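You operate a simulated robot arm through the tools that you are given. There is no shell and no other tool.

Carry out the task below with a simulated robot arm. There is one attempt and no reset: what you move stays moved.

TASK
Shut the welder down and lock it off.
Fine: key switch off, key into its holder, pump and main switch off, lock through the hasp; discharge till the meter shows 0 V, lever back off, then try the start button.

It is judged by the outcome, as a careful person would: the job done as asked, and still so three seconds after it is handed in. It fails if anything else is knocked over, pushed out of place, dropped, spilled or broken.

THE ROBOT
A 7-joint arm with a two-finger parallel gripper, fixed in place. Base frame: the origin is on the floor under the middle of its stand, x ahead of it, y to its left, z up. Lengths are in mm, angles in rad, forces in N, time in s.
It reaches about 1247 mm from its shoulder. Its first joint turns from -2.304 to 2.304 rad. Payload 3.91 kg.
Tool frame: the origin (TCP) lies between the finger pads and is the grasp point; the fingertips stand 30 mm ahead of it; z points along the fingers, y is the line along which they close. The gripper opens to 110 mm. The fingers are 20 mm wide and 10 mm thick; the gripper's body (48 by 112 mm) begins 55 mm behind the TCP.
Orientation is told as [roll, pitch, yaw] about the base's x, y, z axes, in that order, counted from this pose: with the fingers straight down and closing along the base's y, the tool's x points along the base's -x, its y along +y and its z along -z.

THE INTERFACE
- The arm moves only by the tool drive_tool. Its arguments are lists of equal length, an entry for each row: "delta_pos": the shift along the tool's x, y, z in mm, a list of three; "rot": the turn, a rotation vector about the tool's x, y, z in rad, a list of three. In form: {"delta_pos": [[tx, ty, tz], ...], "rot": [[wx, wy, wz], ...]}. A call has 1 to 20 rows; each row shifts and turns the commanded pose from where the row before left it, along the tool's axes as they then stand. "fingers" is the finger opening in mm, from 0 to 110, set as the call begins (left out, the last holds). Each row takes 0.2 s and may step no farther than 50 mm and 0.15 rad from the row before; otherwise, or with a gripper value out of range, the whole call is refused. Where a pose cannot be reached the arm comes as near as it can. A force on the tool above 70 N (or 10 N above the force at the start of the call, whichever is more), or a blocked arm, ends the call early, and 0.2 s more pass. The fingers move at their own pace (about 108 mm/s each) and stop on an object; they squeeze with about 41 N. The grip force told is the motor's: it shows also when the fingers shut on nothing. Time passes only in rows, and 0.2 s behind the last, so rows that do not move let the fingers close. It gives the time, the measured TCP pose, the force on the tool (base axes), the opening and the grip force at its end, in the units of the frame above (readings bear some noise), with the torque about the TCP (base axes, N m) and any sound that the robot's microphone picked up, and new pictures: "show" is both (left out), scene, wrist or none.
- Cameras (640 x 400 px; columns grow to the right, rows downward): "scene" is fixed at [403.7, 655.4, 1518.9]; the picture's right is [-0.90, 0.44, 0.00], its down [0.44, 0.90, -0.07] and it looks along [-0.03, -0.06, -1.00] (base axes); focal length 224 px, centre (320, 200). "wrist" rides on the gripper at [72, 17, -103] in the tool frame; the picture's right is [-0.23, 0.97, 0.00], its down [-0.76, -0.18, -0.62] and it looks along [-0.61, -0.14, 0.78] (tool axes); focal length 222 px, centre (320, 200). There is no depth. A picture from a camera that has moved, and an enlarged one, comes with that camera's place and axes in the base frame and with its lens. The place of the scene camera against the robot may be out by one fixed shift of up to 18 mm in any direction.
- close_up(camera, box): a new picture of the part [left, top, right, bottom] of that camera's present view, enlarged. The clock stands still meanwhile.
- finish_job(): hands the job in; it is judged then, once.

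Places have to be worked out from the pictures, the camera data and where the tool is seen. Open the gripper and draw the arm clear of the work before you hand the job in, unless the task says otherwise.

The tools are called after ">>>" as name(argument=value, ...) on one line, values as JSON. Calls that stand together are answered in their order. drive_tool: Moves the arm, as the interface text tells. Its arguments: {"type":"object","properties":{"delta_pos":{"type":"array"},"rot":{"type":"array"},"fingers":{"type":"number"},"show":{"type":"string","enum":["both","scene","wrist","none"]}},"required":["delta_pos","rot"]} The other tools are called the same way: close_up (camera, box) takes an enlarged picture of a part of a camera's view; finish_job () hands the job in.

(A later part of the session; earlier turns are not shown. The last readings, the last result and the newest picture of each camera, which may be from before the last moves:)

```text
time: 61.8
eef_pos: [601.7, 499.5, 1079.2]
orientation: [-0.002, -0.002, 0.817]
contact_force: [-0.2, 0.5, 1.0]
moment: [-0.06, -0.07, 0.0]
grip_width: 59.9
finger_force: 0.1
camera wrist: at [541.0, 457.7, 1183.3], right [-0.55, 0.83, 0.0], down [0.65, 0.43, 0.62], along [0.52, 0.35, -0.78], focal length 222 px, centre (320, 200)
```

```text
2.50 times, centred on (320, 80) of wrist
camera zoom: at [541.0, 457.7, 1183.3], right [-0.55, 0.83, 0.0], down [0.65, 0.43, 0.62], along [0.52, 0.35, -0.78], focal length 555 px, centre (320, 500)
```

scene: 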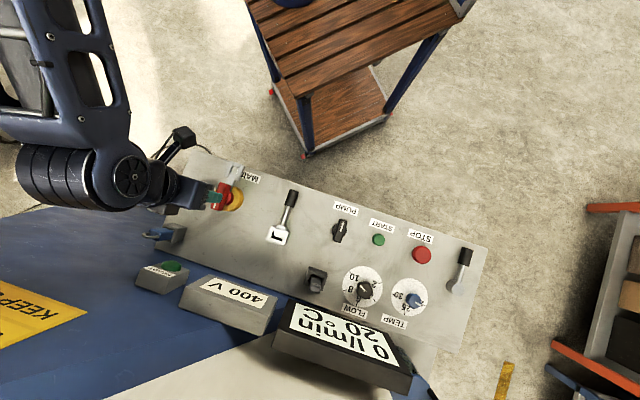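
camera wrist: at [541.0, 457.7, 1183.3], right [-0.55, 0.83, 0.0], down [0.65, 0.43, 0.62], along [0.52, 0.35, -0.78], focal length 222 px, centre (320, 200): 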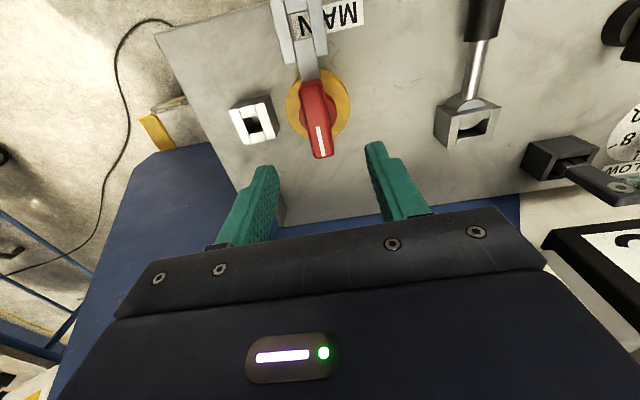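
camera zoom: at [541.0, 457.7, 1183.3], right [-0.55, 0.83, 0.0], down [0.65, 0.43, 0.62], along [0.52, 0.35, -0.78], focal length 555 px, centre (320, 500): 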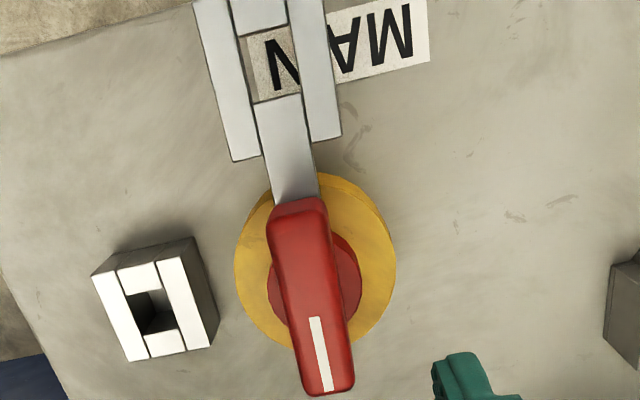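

The handle centre and pivot are confirmed at about (602,497.5), with the handle top near z≈980. I descend onto the red handle with the fingers straddling it.

>>> drive_tool(delta_pos=[[1.2, -1.6, 30], [0, 0, 35], [0, 0, 27]], rot=[[0, 0, 0.004], [0, 0, 0], [0, 0, 0]], show="both")

>>> close_up(camera="wrist", box=[220, 60, 420, 220])

```text
time: 62.6
eef_pos: [603.6, 497.9, 987.4]
orientation: [0.0, -0.003, 0.81]
contact_force: [-0.1, 0.2, 0.0]
moment: [-0.01, -0.04, 0.02]
grip_width: 60.0
finger_force: 0.2
camera wrist: at [542.8, 455.5, 1089.7], right [-0.55, 0.84, 0.0], down [0.65, 0.43, 0.62], along [0.52, 0.34, -0.78], focal length 222 px, centre (320, 200)
```

scene: 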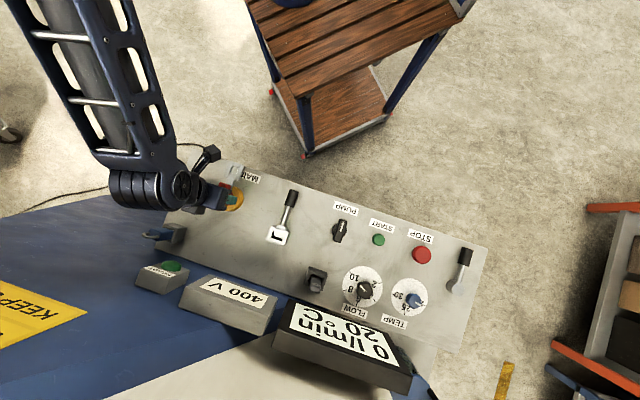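
wrist: 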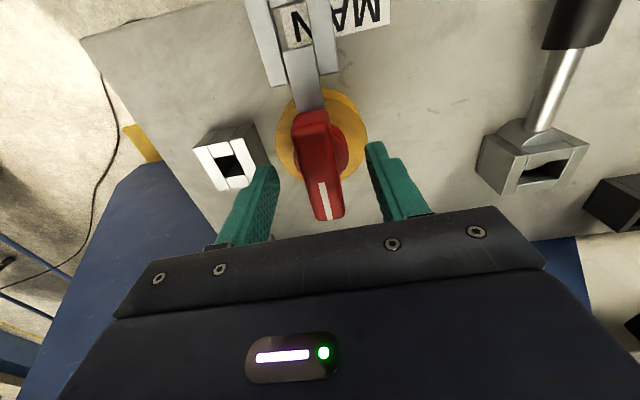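

```text
2.50 times, centred on (320, 140) of wrist
camera zoom: at [542.8, 455.5, 1089.7], right [-0.55, 0.84, 0.0], down [0.65, 0.43, 0.62], along [0.52, 0.34, -0.78], focal length 555 px, centre (320, 350)
```

zoom: 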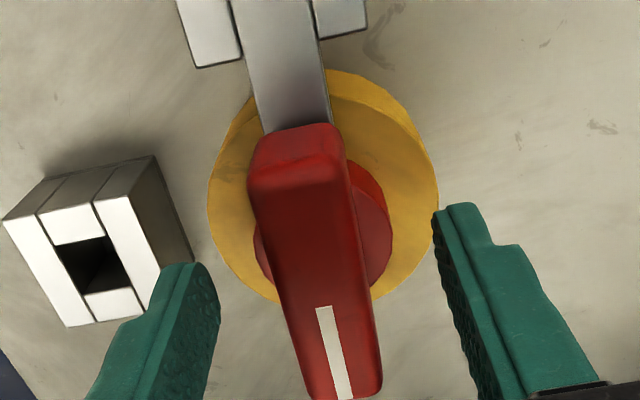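

The handle is centred between the fingers. I close on it.

>>> drive_tool(delta_pos=[[0, 0, 3], [0, 0, 0], [0, 0, 0], [0, 0, 0]], rot=[[0, 0, 0], [0, 0, 0], [0, 0, 0], [0, 0, 0]], fingers=5, show="wrist")

```text
time: 63.6
eef_pos: [603.2, 497.8, 985.0]
orientation: [0.002, -0.002, 0.811]
contact_force: [2.8, 3.7, 14.2]
moment: [-0.24, 0.32, -0.09]
grip_width: 22.1
finger_force: 44.9
camera wrist: at [542.2, 455.7, 1087.3], right [-0.55, 0.84, 0.0], down [0.65, 0.43, 0.63], along [0.52, 0.34, -0.78], focal length 222 px, centre (320, 200)
```

wrist: 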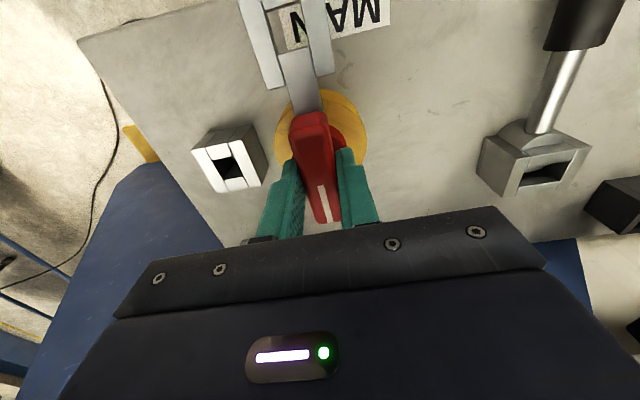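

The handle is gripped (22 mm). I ease up 1 mm and test turning counter-clockwise, the way that brings the tab toward the staple.

>>> drive_tool(delta_pos=[[0, 0, -1.2], [0, 0, 0], [0, 0, 0]], rot=[[0, 0, 0], [0, 0, -0.12], [0, 0, -0.12]], show="wrist")

```text
time: 64.4
eef_pos: [604.0, 497.5, 985.2]
orientation: [-0.002, -0.002, 1.053]
contact_force: [8.8, 10.1, 7.2]
moment: [1.14, -0.4, -0.02]
grip_width: 21.9
finger_force: 45.0
camera wrist: at [554.1, 441.9, 1087.4], right [-0.73, 0.68, 0.0], down [0.53, 0.57, 0.62], along [0.43, 0.46, -0.78], focal length 222 px, centre (320, 200)
```

wrist: 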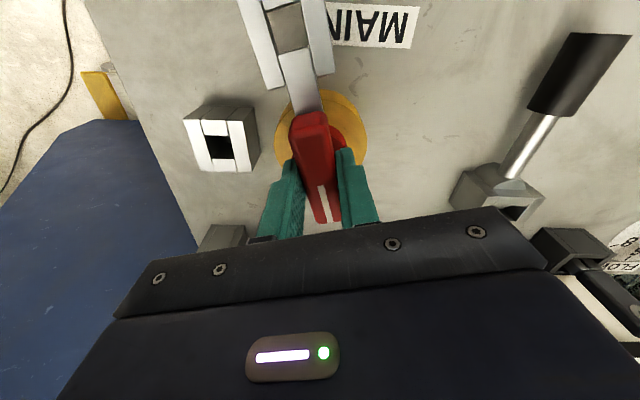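

It turns freely, and the tab is swinging toward the staple. I continue in steps with small recentring.

>>> drive_tool(delta_pos=[[-1, -0.3, -0.5], [0, 0, 0], [0, 0, 0], [0, 0, 0], [0, 0, 0]], rot=[[0, 0, 0], [0, 0, -0.13], [0, 0, -0.13], [0, 0, -0.13], [0, 0, -0.13]], show="wrist")

```text
time: 65.6
eef_pos: [605.5, 496.9, 984.8]
orientation: [-0.001, 0.0, 1.571]
contact_force: [11.7, 5.3, -0.8]
moment: [0.59, 0.11, -0.04]
grip_width: 21.8
finger_force: 45.7
camera wrist: at [588.6, 423.9, 1087.5], right [-0.97, 0.23, 0.0], down [0.18, 0.76, 0.62], along [0.14, 0.61, -0.78], focal length 222 px, centre (320, 200)
```

wrist: 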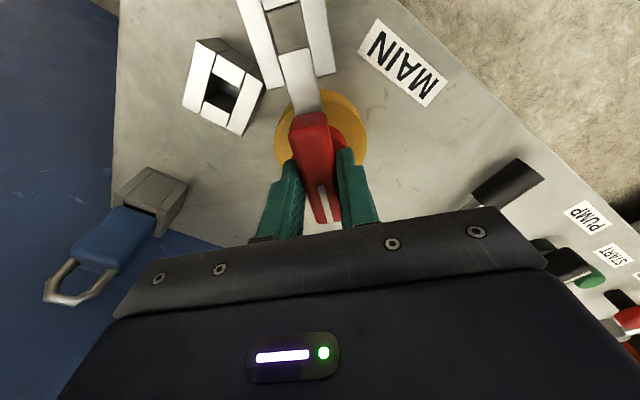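

The tab approaches the staple. I continue turning.

>>> drive_tool(delta_pos=[[-0.3, -1, 0], [0, 0, 0], [0, 0, 0], [0, 0, 0], [0, 0, 0]], rot=[[0, 0, 0], [0, 0, -0.13], [0, 0, -0.13], [0, 0, -0.13], [0, 0, -0.13]], show="both")

```text
time: 66.8
eef_pos: [605.5, 497.7, 983.3]
orientation: [0.001, 0.001, 2.092]
contact_force: [20.1, 3.0, -11.7]
moment: [0.54, 0.06, -0.02]
grip_width: 21.6
finger_force: 44.9
camera wrist: at [627.6, 425.3, 1087.5], right [-0.96, -0.29, 0.0], down [-0.23, 0.75, 0.62], along [-0.18, 0.6, -0.78], focal length 222 px, centre (320, 200)
```

scene: 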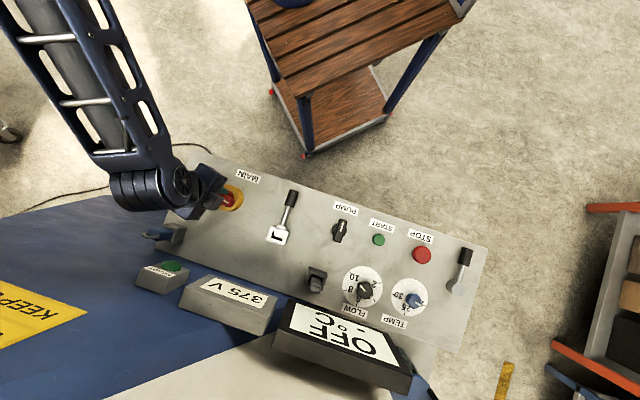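
wrist: 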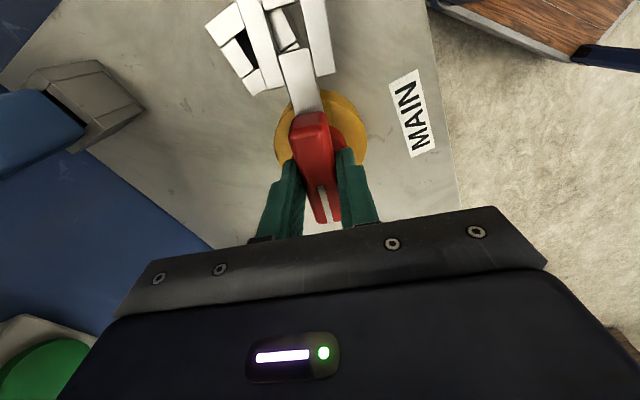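

The mains is off (display OFF, meter 375 V). I turn the remaining ~17° to the end stop so the tab sits over the staple.

>>> drive_tool(delta_pos=[[0.4, -1.1, 0.8], [0, 0, 0], [0, 0, 0], [0, 0, 0]], rot=[[0, 0, 0], [0, 0, -0.1], [0, 0, -0.1], [0, 0, -0.09]], show="both")

>>> close_up(camera="wrist", box=[220, 0, 420, 160])

```text
time: 67.8
eef_pos: [605.2, 497.5, 984.7]
orientation: [0.0, 0.0, 2.383]
contact_force: [-6.0, -14.6, -0.1]
moment: [-0.29, 0.11, -1.23]
grip_width: 22.1
finger_force: 44.9
camera wrist: at [647.4, 434.9, 1087.6], right [-0.84, -0.55, 0.0], down [-0.43, 0.65, 0.62], along [-0.34, 0.52, -0.78], focal length 222 px, centre (320, 200)
```

scene: 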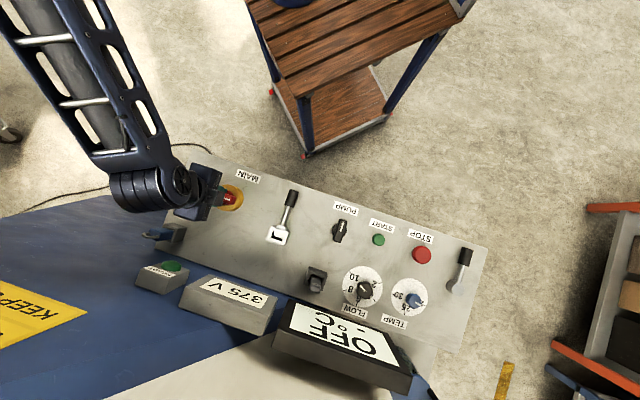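
wrist: 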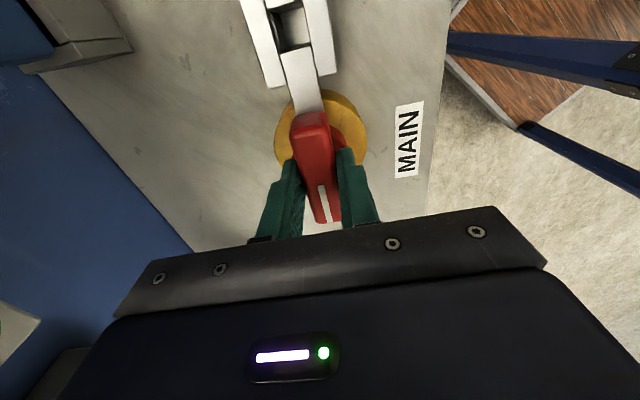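

```text
2.50 times, centred on (320, 80) of wrist
camera zoom: at [647.4, 434.9, 1087.6], right [-0.84, -0.55, 0.0], down [-0.43, 0.65, 0.62], along [-0.34, 0.52, -0.78], focal length 555 px, centre (320, 500)
```

zoom: 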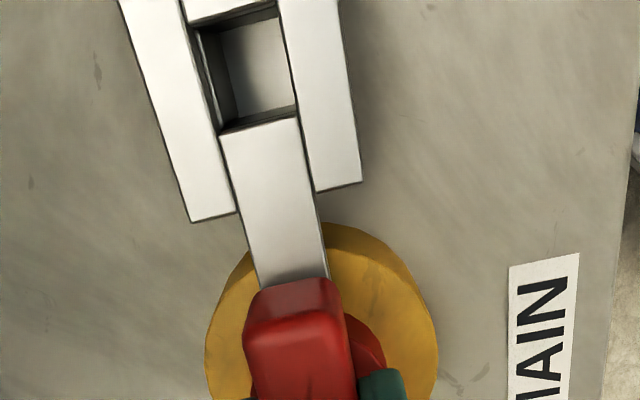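

The stop was reached at exactly 90°, and the tab window lies over the staple's hole. I release the handle and rise.

>>> drive_tool(delta_pos=[[0, 0, 0], [0, 0, 0]], rot=[[0, 0, 0.02], [0, 0, 0]], show="none")

>>> drive_tool(delta_pos=[[0, 0, 0], [0, 0, 0], [0, 0, -40], [0, 0, -45]], rot=[[0, 0, 0], [0, 0, 0], [0, 0, 0], [0, 0, 0]], fingers=60, show="both")

>>> close_up(camera="wrist", box=[0, 0, 220, 140])

>>> close_up(camera="wrist", box=[220, 0, 420, 140])

```text
time: 68.4
eef_pos: [606.1, 496.9, 984.3]
orientation: [0.001, 0.001, 2.361]
contact_force: [-8.5, -16.8, 1.2]
moment: [-0.68, -0.04, -0.1]
grip_width: 21.9
finger_force: 45.2
```

```text
time: 69.4
eef_pos: [606.9, 495.7, 1068.7]
orientation: [0.0, -0.001, 2.362]
contact_force: [0.0, -0.9, 0.5]
moment: [-0.04, 0.03, -0.02]
grip_width: 59.7
finger_force: 0.1
camera wrist: at [647.3, 433.1, 1171.3], right [-0.85, -0.53, 0.0], down [-0.42, 0.66, 0.62], along [-0.33, 0.53, -0.78], focal length 222 px, centre (320, 200)
```

scene: 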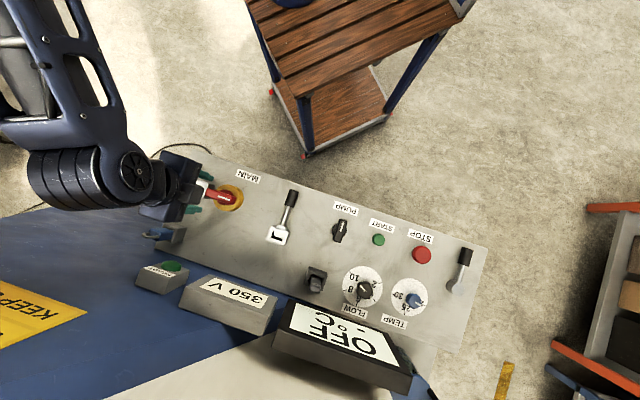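
wrist: 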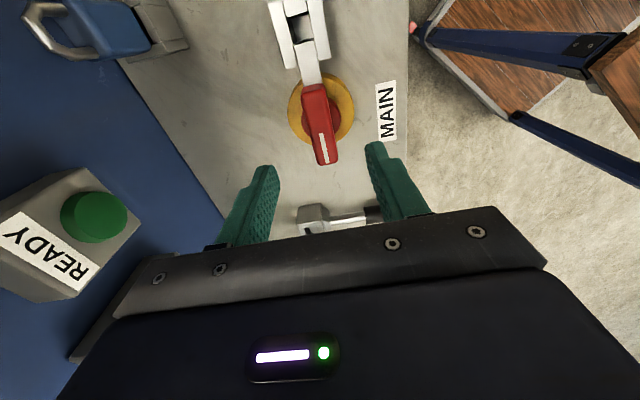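

```text
2.86 times, centred on (110, 70) of wrist
camera zoom: at [647.3, 433.1, 1171.3], right [-0.85, -0.53, 0.0], down [-0.42, 0.66, 0.62], along [-0.33, 0.53, -0.78], focal length 635 px, centre (920, 571)
```

zoom: 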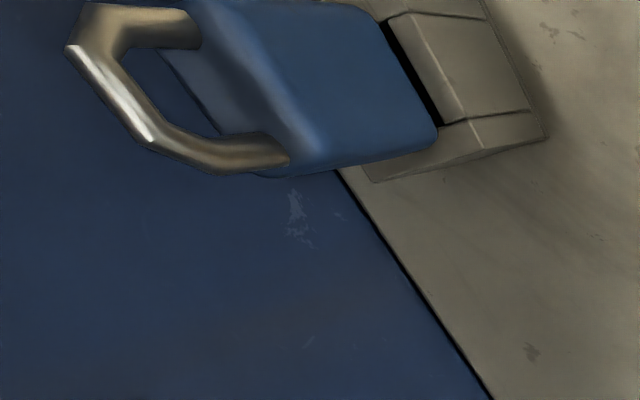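

```text
2.86 times, centred on (320, 70) of wrist
camera zoom: at [647.3, 433.1, 1171.3], right [-0.85, -0.53, 0.0], down [-0.42, 0.66, 0.62], along [-0.33, 0.53, -0.78], focal length 635 px, centre (320, 571)
```

zoom: 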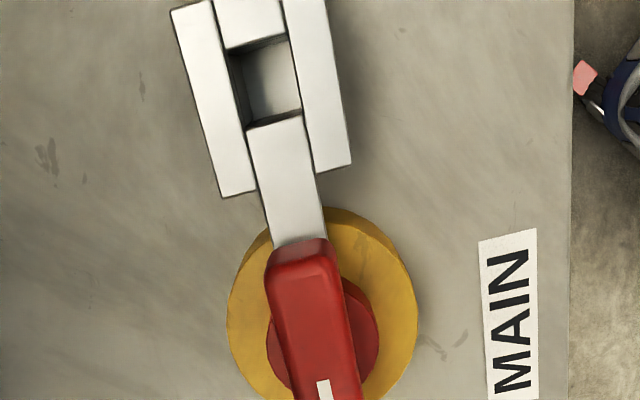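

MAIN is off and the tab stays over the staple. The padlock stands at about (776,520), body top z≈993, shackle top z≈1021, wide side along the panel. I move above it for a close look.

>>> drive_tool(delta_pos=[[0, 0, -20], [25.8, -34, 0], [25.8, -34, 0], [25.8, -34, 0], [25.8, -34, 0]], rot=[[0, 0, -0.02], [0, 0, 0], [0, 0, 0], [0, 0, 0], [0, 0, 0]], show="both")

>>> close_up(camera="wrist", box=[220, 40, 420, 180])

```text
time: 70.6
eef_pos: [774.1, 526.7, 1089.7]
orientation: [-0.003, 0.002, 2.383]
contact_force: [-0.9, -0.4, 0.3]
moment: [0.01, -0.04, 0.01]
grip_width: 59.9
finger_force: 0.1
camera wrist: at [815.3, 463.8, 1193.3], right [-0.84, -0.55, 0.0], down [-0.43, 0.65, 0.62], along [-0.34, 0.52, -0.78], focal length 222 px, centre (320, 200)
```

scene: 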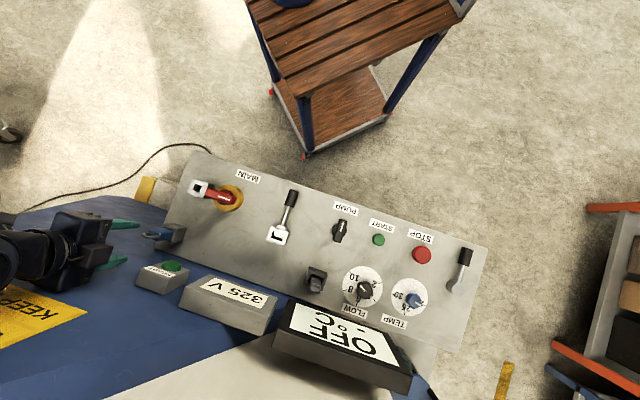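
wrist: 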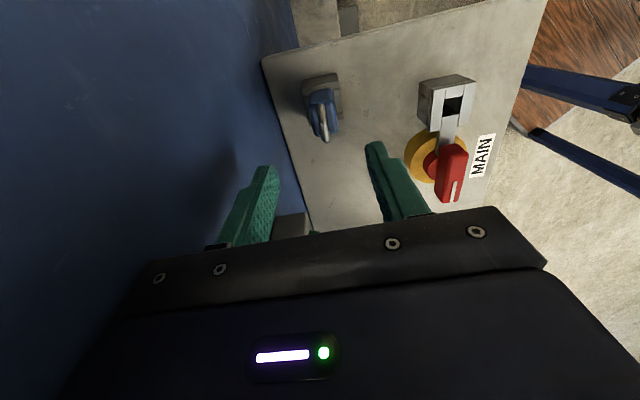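

```text
2.86 times, centred on (320, 110) of wrist
camera zoom: at [815.3, 463.8, 1193.3], right [-0.84, -0.55, 0.0], down [-0.43, 0.65, 0.62], along [-0.34, 0.52, -0.78], focal length 635 px, centre (320, 457)
```

zoom: 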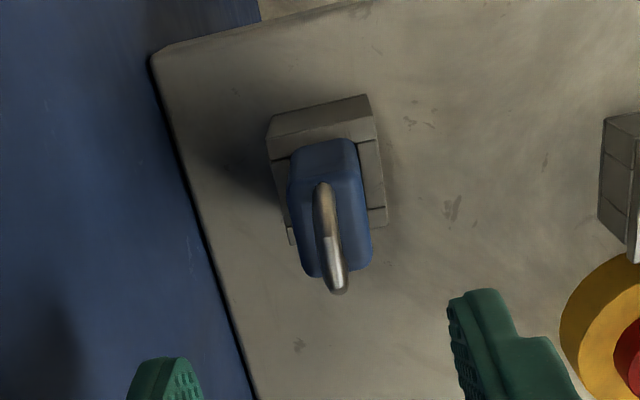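

The padlock body top is centred at about (775,519), roughly 21 mm thick across the closing direction. I centre and descend to straddle the body.

>>> drive_tool(delta_pos=[[6, 5, 0], [0, 0, 40], [0, 0, 40], [0, 0, 15]], rot=[[0, 0, 0], [0, 0, 0], [0, 0, 0], [0, 0, 0]], show="both")

>>> close_up(camera="wrist", box=[220, 60, 420, 220])

```text
time: 71.6
eef_pos: [775.6, 517.5, 992.5]
orientation: [-0.002, 0.003, 2.383]
contact_force: [-0.2, -0.5, 0.2]
moment: [0.01, -0.03, 0.0]
grip_width: 60.0
finger_force: 0.0
camera wrist: at [817.1, 454.3, 1096.4], right [-0.84, -0.55, 0.0], down [-0.43, 0.65, 0.62], along [-0.34, 0.52, -0.78], focal length 222 px, centre (320, 200)
```

scene: 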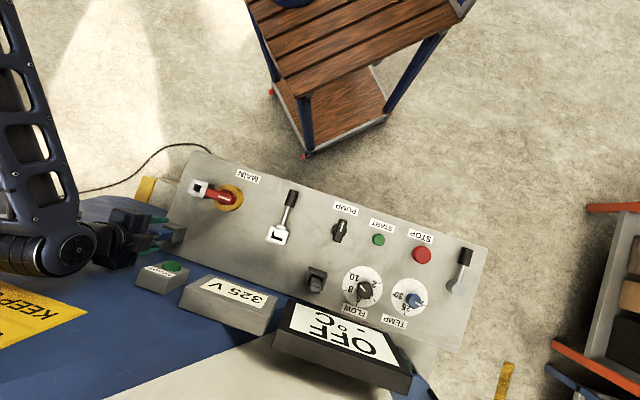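
wrist: 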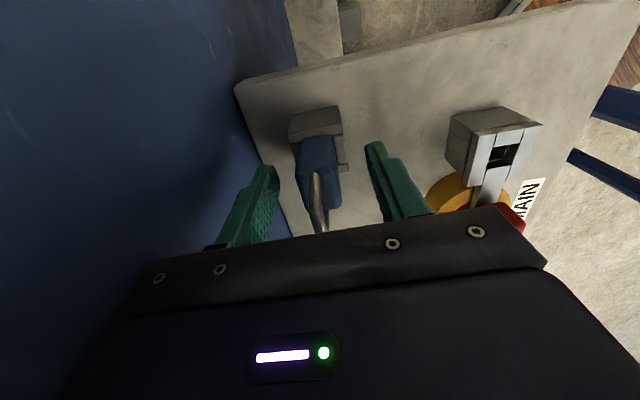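

```text
2.50 times, centred on (320, 140) of wrist
camera zoom: at [817.1, 454.3, 1096.4], right [-0.84, -0.55, 0.0], down [-0.43, 0.65, 0.62], along [-0.34, 0.52, -0.78], focal length 555 px, centre (320, 350)
```

zoom: 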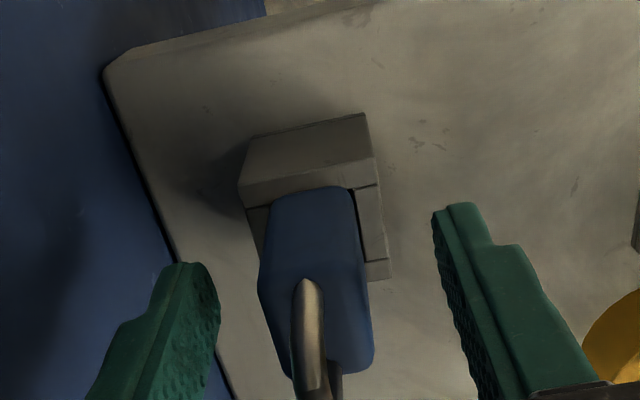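

The padlock is well centred. I lower 12 mm more, keeping the tips above the holder rim, and close.

>>> drive_tool(delta_pos=[[0, 0, 12]], rot=[[0, 0, 0]], show="none")

>>> drive_tool(delta_pos=[[0, 0, 0], [0, 0, 0], [0, 0, 0]], rot=[[0, 0, 0], [0, 0, 0], [0, 0, 0]], fingers=5, show="wrist")

```text
time: 72.0
eef_pos: [774.8, 518.6, 980.9]
orientation: [-0.002, 0.0, 2.382]
contact_force: [-0.3, -0.2, 0.0]
moment: [0.05, 0.01, 0.0]
grip_width: 60.2
finger_force: 0.1
```

```text
time: 72.8
eef_pos: [774.8, 517.1, 980.7]
orientation: [0.0, 0.0, 2.381]
contact_force: [0.2, -0.6, -1.0]
moment: [0.01, 0.05, 0.0]
grip_width: 23.6
finger_force: 40.8
camera wrist: at [816.8, 454.4, 1084.7], right [-0.84, -0.55, 0.0], down [-0.43, 0.65, 0.62], along [-0.34, 0.52, -0.78], focal length 222 px, centre (320, 200)
```

wrist: 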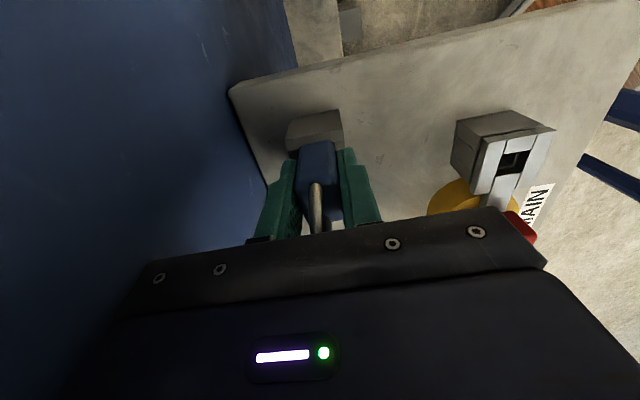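

The padlock body is gripped (23.6 mm). I lift it straight up slowly.

>>> drive_tool(delta_pos=[[0, 0, -8], [0, 0, -12], [0, 0, -20], [0, 0, -25], [0, 0, -25]], rot=[[0, 0, 0], [0, 0, 0], [0, 0, 0], [0, 0, 0], [0, 0, 0]], show="both")

>>> close_up(camera="wrist", box=[220, 40, 420, 240])

```text
time: 74.0
eef_pos: [774.0, 517.8, 1073.4]
orientation: [0.0, 0.0, 2.382]
contact_force: [0.5, -0.9, -1.4]
moment: [0.01, 0.01, 0.01]
grip_width: 23.7
finger_force: 41.0
camera wrist: at [816.3, 455.0, 1176.4], right [-0.84, -0.55, 0.0], down [-0.43, 0.65, 0.62], along [-0.34, 0.52, -0.78], focal length 222 px, centre (320, 200)
```

scene: 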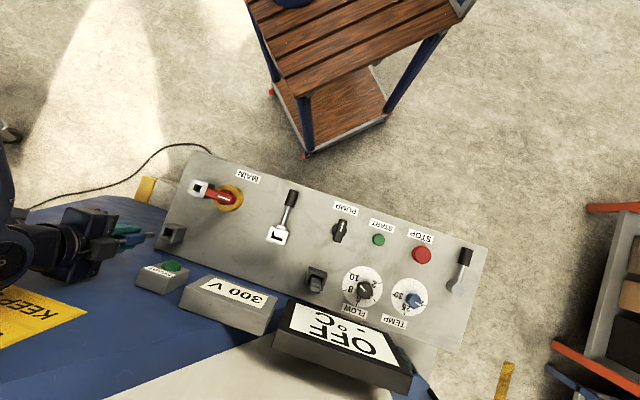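
wrist: 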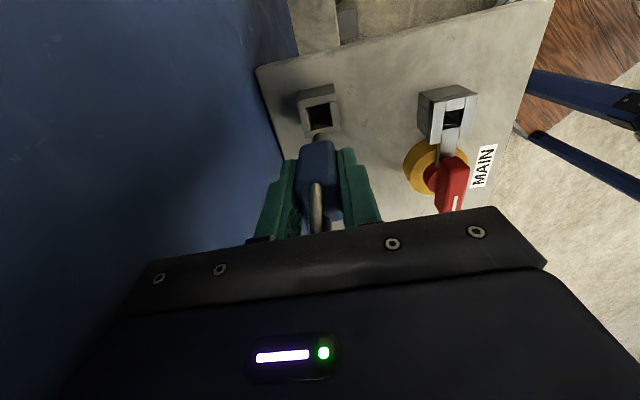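

```text
2.00 times, centred on (320, 140) of wrist
camera zoom: at [816.3, 455.0, 1176.4], right [-0.84, -0.55, 0.0], down [-0.43, 0.65, 0.62], along [-0.34, 0.52, -0.78], focal length 444 px, centre (320, 320)
```

zoom: 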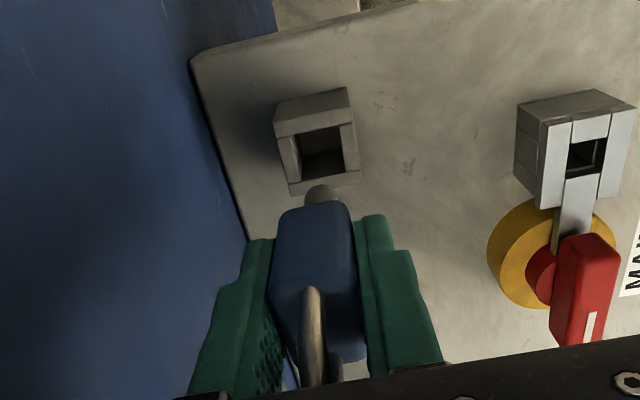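

The padlock has a round pin under its body (tip about 65 mm below the TCP). I zoom in to measure the pin and the hasp opening before moving over.

>>> close_up(camera="wrist", box=[280, 80, 360, 160])

>>> close_up(camera="wrist", box=[400, 70, 500, 150])

```text
5.00 times, centred on (320, 120) of wrist
camera zoom: at [816.3, 455.0, 1176.4], right [-0.84, -0.55, 0.0], down [-0.43, 0.65, 0.62], along [-0.34, 0.52, -0.78], focal length 1111 px, centre (320, 600)
```

zoom: 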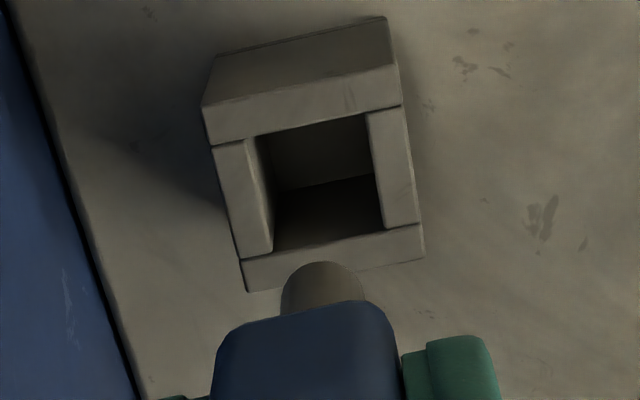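

```text
5.00 times, centred on (450, 110) of wrist
camera zoom: at [816.3, 455.0, 1176.4], right [-0.84, -0.55, 0.0], down [-0.43, 0.65, 0.62], along [-0.34, 0.52, -0.78], focal length 1111 px, centre (-330, 650)
```

zoom: 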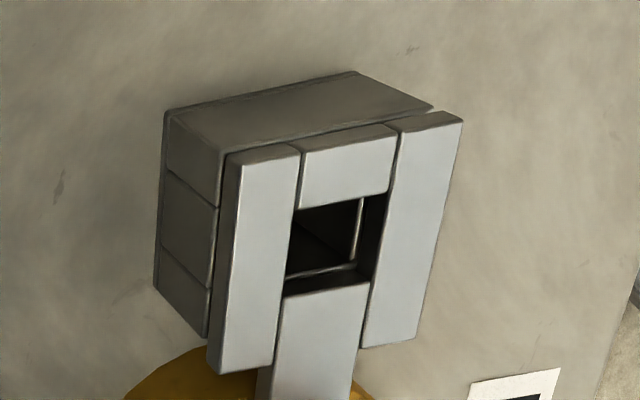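

The pin is about 12.5 mm across and the opening about 16–17 mm. I carry the padlock over the hasp at height and then align visually.

>>> drive_tool(delta_pos=[[-8.6, 33.1, 0], [-8.6, 33.1, 0], [-8.6, 33.1, 0], [-8.6, 33, 0]], rot=[[0, 0, 0], [0, 0, 0], [0, 0, 0], [0, 0, 0]], show="both")

>>> close_up(camera="wrist", box=[260, 60, 380, 180])

```text
time: 75.0
eef_pos: [656.9, 447.2, 1072.2]
orientation: [0.002, 0.001, 2.384]
contact_force: [0.3, 0.3, -1.6]
moment: [0.02, 0.02, -0.02]
grip_width: 23.6
finger_force: 41.1
camera wrist: at [698.7, 382.8, 1176.2], right [-0.84, -0.55, 0.0], down [-0.43, 0.65, 0.62], along [-0.34, 0.52, -0.78], focal length 222 px, centre (320, 200)
```

scene: 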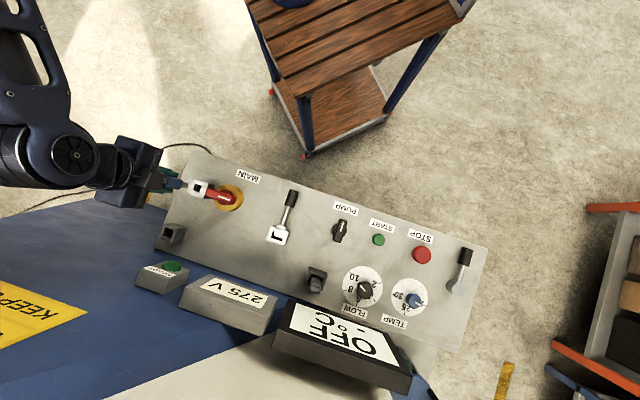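
wrist: 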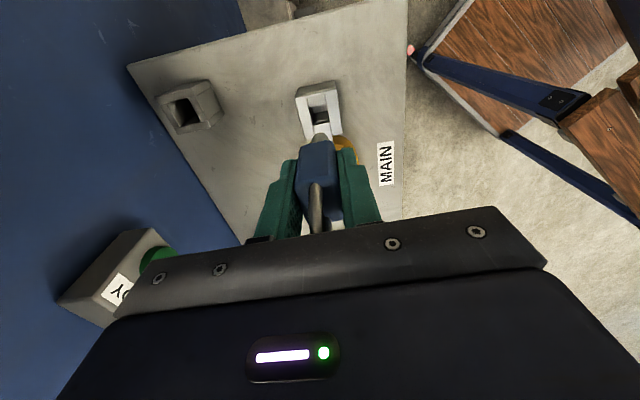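

```text
3.33 times, centred on (320, 120) of wrist
camera zoom: at [698.7, 382.8, 1176.2], right [-0.84, -0.55, 0.0], down [-0.43, 0.65, 0.62], along [-0.34, 0.52, -0.78], focal length 740 px, centre (320, 467)
```

zoom: 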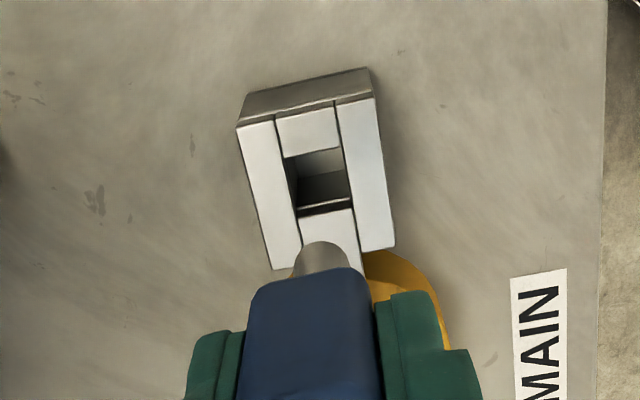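

The hasp window is almost exactly under the tool axis: about +1 mm along the panel, and the pin needs about −1 mm across. I correct that and lower until the pin tip is just above the tab.

>>> drive_tool(delta_pos=[[1, -1, 0], [0, 0, 25], [0, 0, 20]], rot=[[0, 0, 0], [0, 0, 0], [0, 0, 0]], show="wrist")

>>> close_up(camera="wrist", box=[270, 80, 370, 180])

>>> close_up(camera="scene", box=[160, 160, 240, 220])

```text
time: 75.8
eef_pos: [659.9, 445.3, 1028.9]
orientation: [-0.001, 0.0, 2.381]
contact_force: [0.2, -0.4, -1.9]
moment: [-0.04, -0.02, -0.01]
grip_width: 23.5
finger_force: 41.1
camera wrist: at [701.5, 382.5, 1131.1], right [-0.84, -0.55, 0.0], down [-0.43, 0.65, 0.62], along [-0.34, 0.52, -0.78], focal length 222 px, centre (320, 200)
```

wrist: 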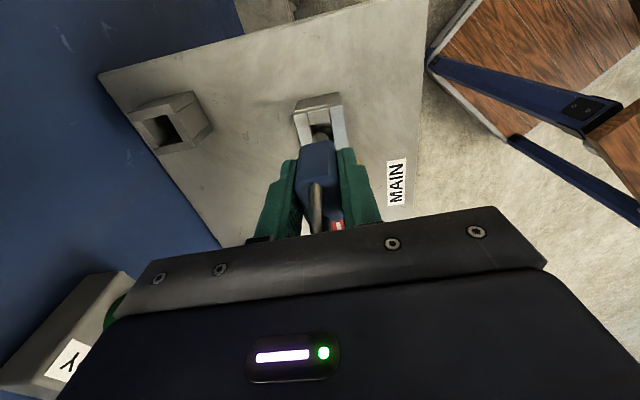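

```text
4.00 times, centred on (320, 130) of wrist
camera zoom: at [701.5, 382.5, 1131.1], right [-0.84, -0.55, 0.0], down [-0.43, 0.65, 0.62], along [-0.34, 0.52, -0.78], focal length 888 px, centre (320, 480)
```

zoom: 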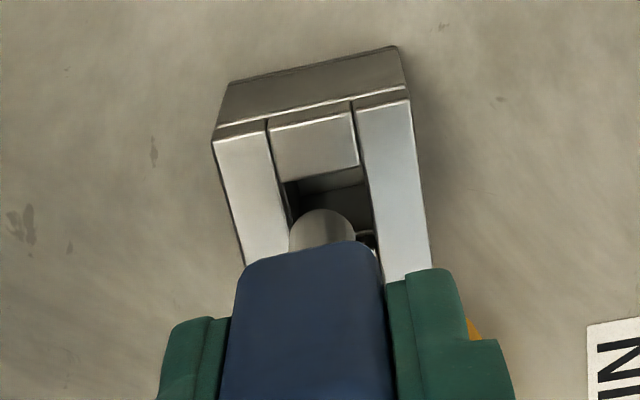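

```text
6.67 times, centred on (200, 190) of scene
camera zoom: at [403.7, 655.4, 1518.9], right [-0.9, 0.44, 0.0], down [0.44, 0.9, -0.07], along [-0.03, -0.06, -1.0], focal length 1495 px, centre (1120, 267)
```

zoom: 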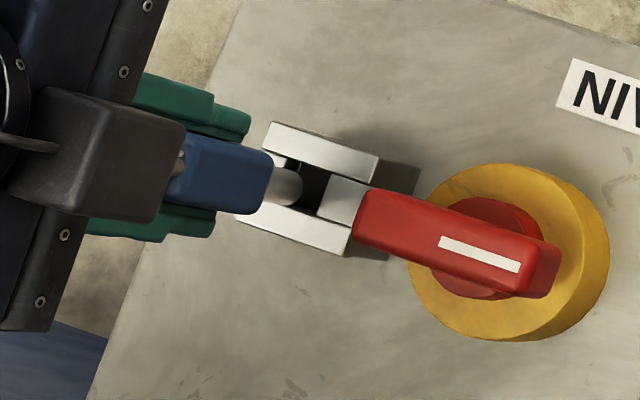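

The scene camera also sees the pin and the window from the other side, so I take strong zooms from both views to measure the remaining offset.

>>> close_up(camera="wrist", box=[300, 100, 350, 150])

>>> close_up(camera="scene", box=[178, 172, 218, 198])

```text
8.00 times, centred on (325, 125) of wrist
camera zoom: at [701.5, 382.5, 1131.1], right [-0.84, -0.55, 0.0], down [-0.43, 0.65, 0.62], along [-0.34, 0.52, -0.78], focal length 1777 px, centre (280, 800)
```

zoom: 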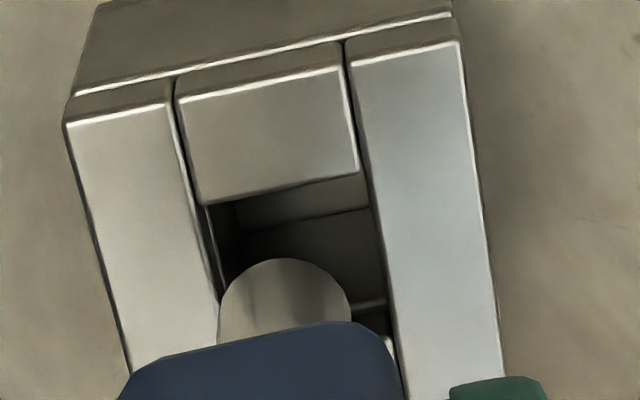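

```text
15.38 times, centred on (198, 185) of scene
camera zoom: at [403.7, 655.4, 1518.9], right [-0.9, 0.44, 0.0], down [0.44, 0.9, -0.07], along [-0.03, -0.06, -1.0], focal length 3450 px, centre (2197, 431)
```

zoom: 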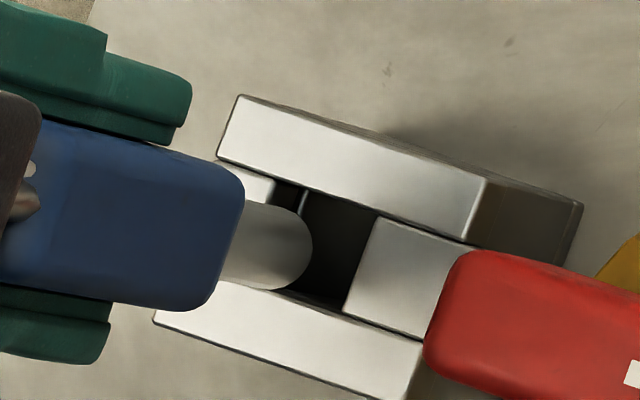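

Both zooms agree: the pin (14 mm) needs about +1.2 mm across and +0.6 mm along to centre in the 17 mm window. I correct that and lower 9 mm, leaving the tip just above the tab.

>>> drive_tool(delta_pos=[[0.6, 1.2, 0], [0, 0, 5], [0, 0, 4]], rot=[[0, 0, 0], [0, 0, 0], [0, 0, 0]], show="none")

>>> close_up(camera="wrist", box=[300, 100, 350, 150])

>>> close_up(camera="scene", box=[178, 172, 218, 198])

```text
time: 76.6
eef_pos: [660.8, 443.8, 1018.3]
orientation: [-0.001, 0.001, 2.381]
contact_force: [-0.4, 0.1, -1.3]
moment: [0.0, 0.0, 0.0]
grip_width: 23.6
finger_force: 40.6
```

```text
8.00 times, centred on (325, 125) of wrist
camera zoom: at [701.8, 381.7, 1121.3], right [-0.84, -0.55, 0.0], down [-0.43, 0.65, 0.62], along [-0.34, 0.52, -0.78], focal length 1777 px, centre (280, 800)
```

zoom: 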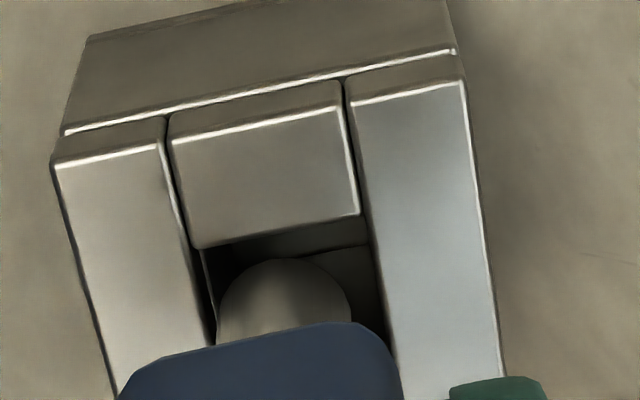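

```text
15.38 times, centred on (198, 185) of scene
camera zoom: at [403.7, 655.4, 1518.9], right [-0.9, 0.44, 0.0], down [0.44, 0.9, -0.07], along [-0.03, -0.06, -1.0], focal length 3450 px, centre (2197, 431)
```

zoom: 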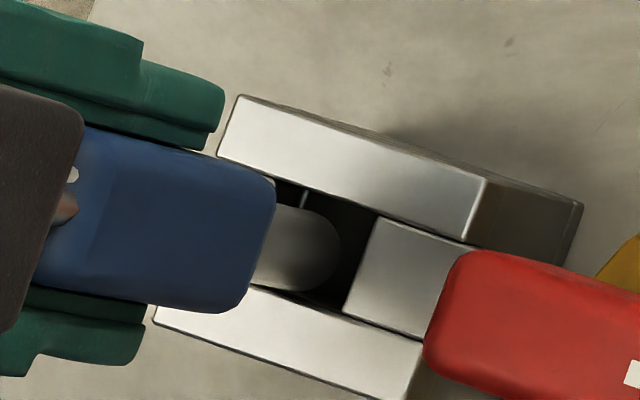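

Alignment is now within about 0.7 mm. I nudge across slightly and lower the pin into the window, watching the force.

>>> drive_tool(delta_pos=[[0, 0.8, 2], [0, 0, 4], [0, 0, 4]], rot=[[0, 0, 0], [0, 0, 0], [0, 0, 0]], show="none")

>>> close_up(camera="wrist", box=[300, 100, 350, 150])

>>> close_up(camera="scene", box=[178, 172, 218, 198])

```text
time: 77.4
eef_pos: [659.2, 443.5, 1008.7]
orientation: [-0.002, 0.001, 2.382]
contact_force: [-0.3, -0.9, -1.2]
moment: [-0.02, -0.01, -0.01]
grip_width: 23.5
finger_force: 41.2
```

```text
8.00 times, centred on (325, 125) of wrist
camera zoom: at [701.1, 380.6, 1111.7], right [-0.84, -0.55, 0.0], down [-0.43, 0.65, 0.62], along [-0.34, 0.52, -0.78], focal length 1777 px, centre (280, 800)
```

zoom: 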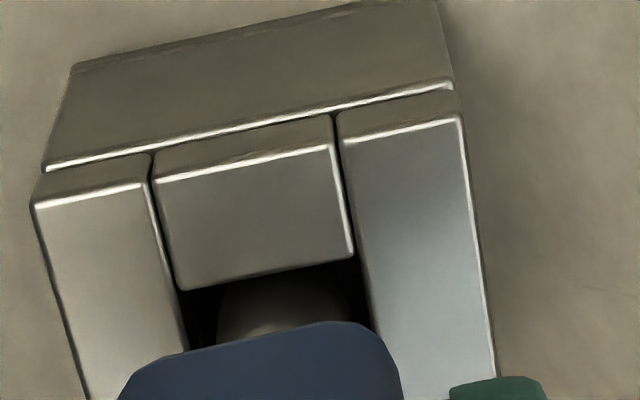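

```text
15.38 times, centred on (198, 185) of scene
camera zoom: at [403.7, 655.4, 1518.9], right [-0.9, 0.44, 0.0], down [0.44, 0.9, -0.07], along [-0.03, -0.06, -1.0], focal length 3450 px, centre (2197, 431)
```

zoom: 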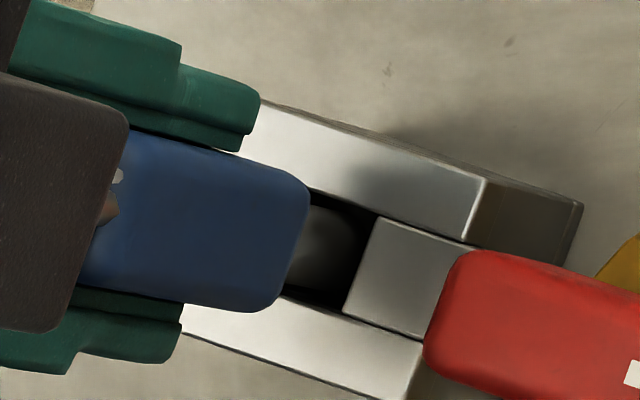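

The pin tip is inside the window with no contact. I continue lowering in small steps into the staple hole.

>>> drive_tool(delta_pos=[[0, 0, 4], [0, 0, 4], [0, 0, 3]], rot=[[0, 0, 0], [0, 0, 0], [0, 0, 0]], show="wrist")

```text
time: 78.2
eef_pos: [658.7, 442.6, 996.8]
orientation: [0.0, 0.001, 2.381]
contact_force: [0.0, 0.3, -0.9]
moment: [0.01, 0.03, -0.04]
grip_width: 23.6
finger_force: 41.0
camera wrist: at [701.3, 380.3, 1099.9], right [-0.84, -0.55, 0.0], down [-0.43, 0.65, 0.62], along [-0.34, 0.52, -0.78], focal length 222 px, centre (320, 200)
```

wrist: 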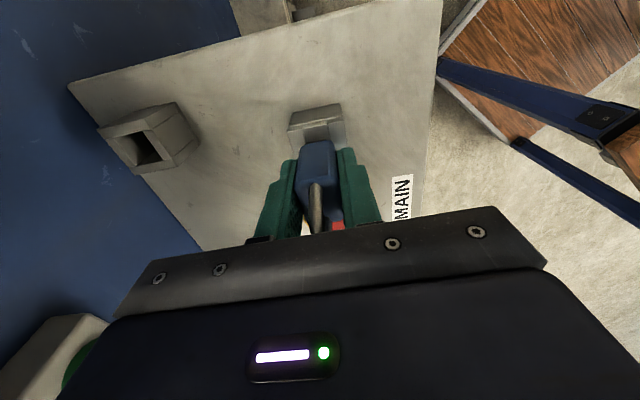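

No contact, so the pin is entering the staple. I lower further, watching for the body or fingertips to reach the tab.

>>> drive_tool(delta_pos=[[0, 0, 5], [0, 0, 5], [0, 0, 4]], rot=[[0, 0, 0], [0, 0, 0], [0, 0, 0]], show="wrist")

>>> close_up(camera="wrist", box=[270, 80, 370, 180])

>>> close_up(camera="scene", box=[168, 165, 228, 205])

```text
time: 79.0
eef_pos: [658.6, 443.5, 982.6]
orientation: [-0.003, -0.001, 2.381]
contact_force: [1.1, -0.9, -1.6]
moment: [-0.01, 0.07, -0.01]
grip_width: 24.0
finger_force: 40.8
camera wrist: at [700.9, 380.4, 1086.3], right [-0.84, -0.55, 0.0], down [-0.43, 0.65, 0.62], along [-0.34, 0.52, -0.78], focal length 222 px, centre (320, 200)
```

wrist: 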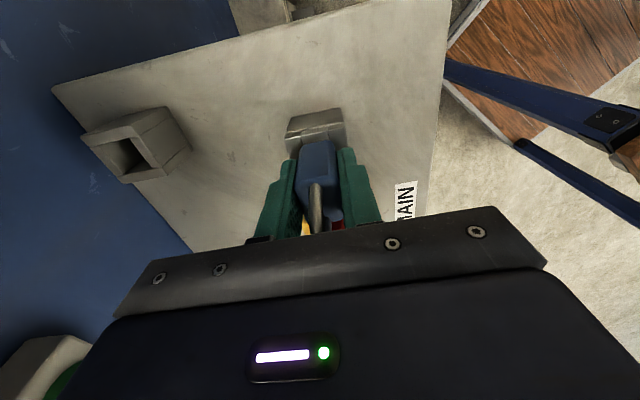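

```text
4.00 times, centred on (320, 130) of wrist
camera zoom: at [700.9, 380.4, 1086.3], right [-0.84, -0.55, 0.0], down [-0.43, 0.65, 0.62], along [-0.34, 0.52, -0.78], focal length 888 px, centre (320, 480)
```

zoom: 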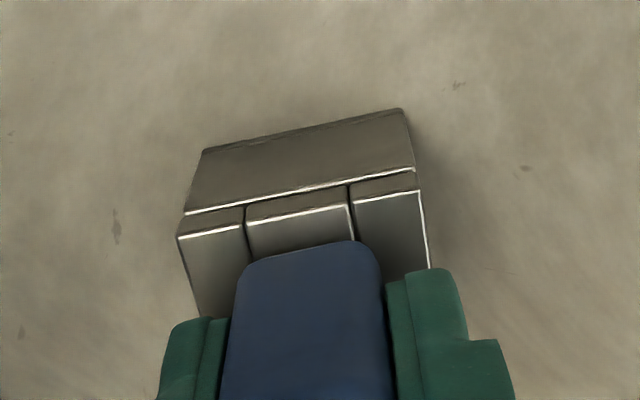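

```text
10.00 times, centred on (198, 185) of scene
camera zoom: at [403.7, 655.4, 1518.9], right [-0.9, 0.44, 0.0], down [0.44, 0.9, -0.07], along [-0.03, -0.06, -1.0], focal length 2242 px, centre (1540, 350)
```

zoom: 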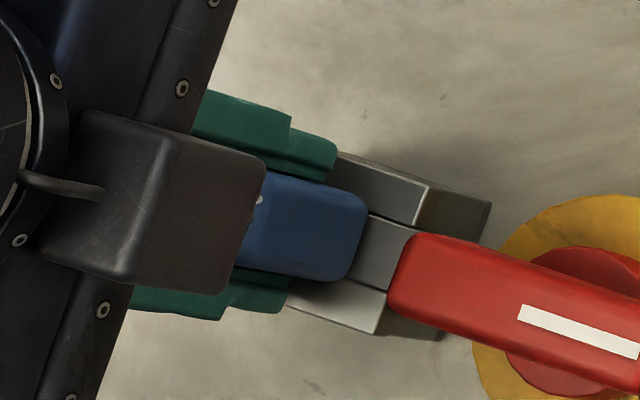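

The pin is deep in the staple. I lower the last few mm in small steps until something seats.

>>> drive_tool(delta_pos=[[0, 0, 2], [0, 0, 2]], rot=[[0, 0, 0], [0, 0, 0]], show="none")

>>> drive_tool(delta_pos=[[0, 0, 1.5], [0, 0, 1.5]], rot=[[0, 0, 0], [0, 0, 0]], show="wrist")

```text
time: 79.6
eef_pos: [660.3, 442.6, 981.0]
orientation: [-0.003, 0.002, 2.383]
contact_force: [-0.9, -6.7, 29.3]
moment: [-0.41, 0.33, 0.07]
grip_width: 23.9
finger_force: 41.6
```

```text
time: 80.2
eef_pos: [658.1, 443.4, 976.7]
orientation: [-0.005, 0.0, 2.383]
contact_force: [1.9, 1.1, 31.0]
moment: [-0.12, 0.07, -0.17]
grip_width: 23.8
finger_force: 40.3
camera wrist: at [700.2, 380.5, 1080.1], right [-0.84, -0.55, 0.0], down [-0.43, 0.65, 0.62], along [-0.34, 0.52, -0.78], focal length 222 px, centre (320, 200)
```

wrist: 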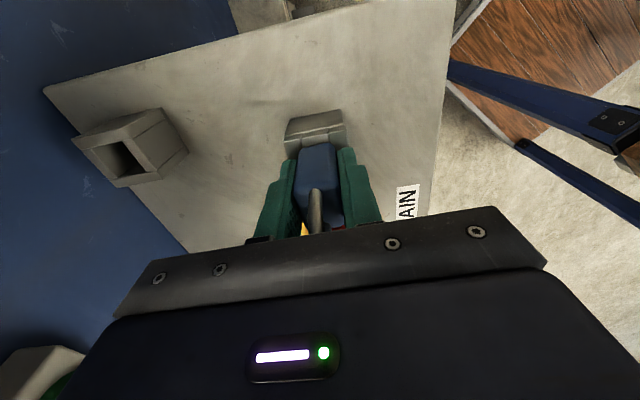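

It is seated: about 30 N, and the lock began sliding in the grip. I open the fingers and check that the lock stays put.

>>> drive_tool(delta_pos=[[0, 0, -1], [0, 0, 0], [0, 0, 0], [0, 0, 0]], rot=[[0, 0, 0], [0, 0, 0], [0, 0, 0], [0, 0, 0]], fingers=50, show="both")

>>> close_up(camera="wrist", box=[260, 80, 380, 240])

```text
time: 81.2
eef_pos: [659.4, 442.5, 976.6]
orientation: [-0.001, -0.001, 2.382]
contact_force: [0.1, -0.5, 0.1]
moment: [-0.02, 0.02, 0.03]
grip_width: 50.2
finger_force: 0.0
camera wrist: at [701.0, 380.5, 1080.2], right [-0.84, -0.55, 0.0], down [-0.43, 0.65, 0.62], along [-0.34, 0.52, -0.78], focal length 222 px, centre (320, 200)
```

scene: 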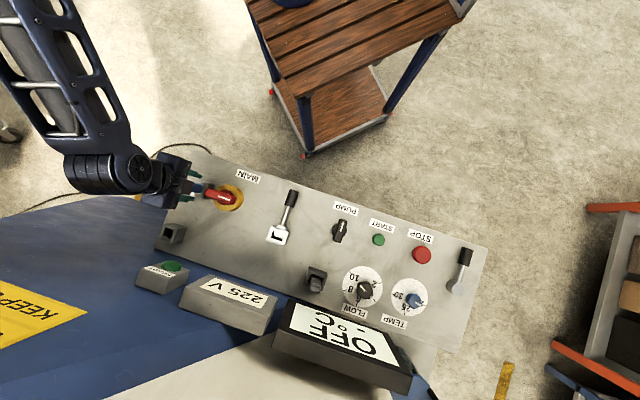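
wrist: 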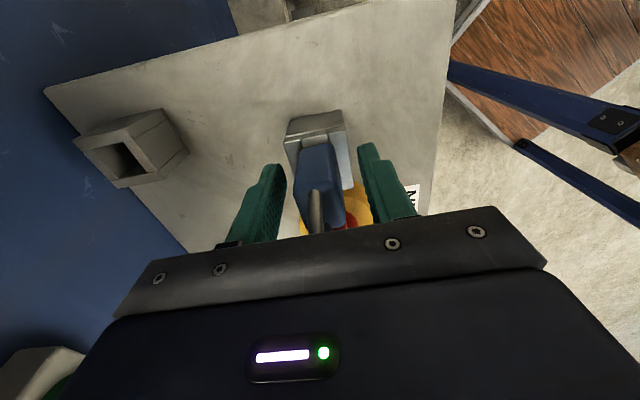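

```text
2.50 times, centred on (320, 160) of wrist
camera zoom: at [701.0, 380.5, 1080.2], right [-0.84, -0.55, 0.0], down [-0.43, 0.65, 0.62], along [-0.34, 0.52, -0.78], focal length 555 px, centre (320, 300)
```

zoom: 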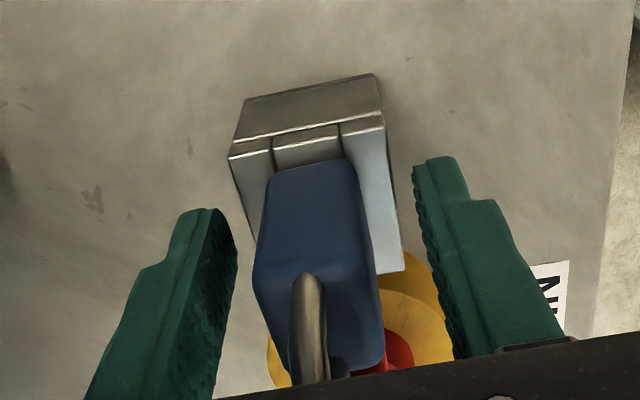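

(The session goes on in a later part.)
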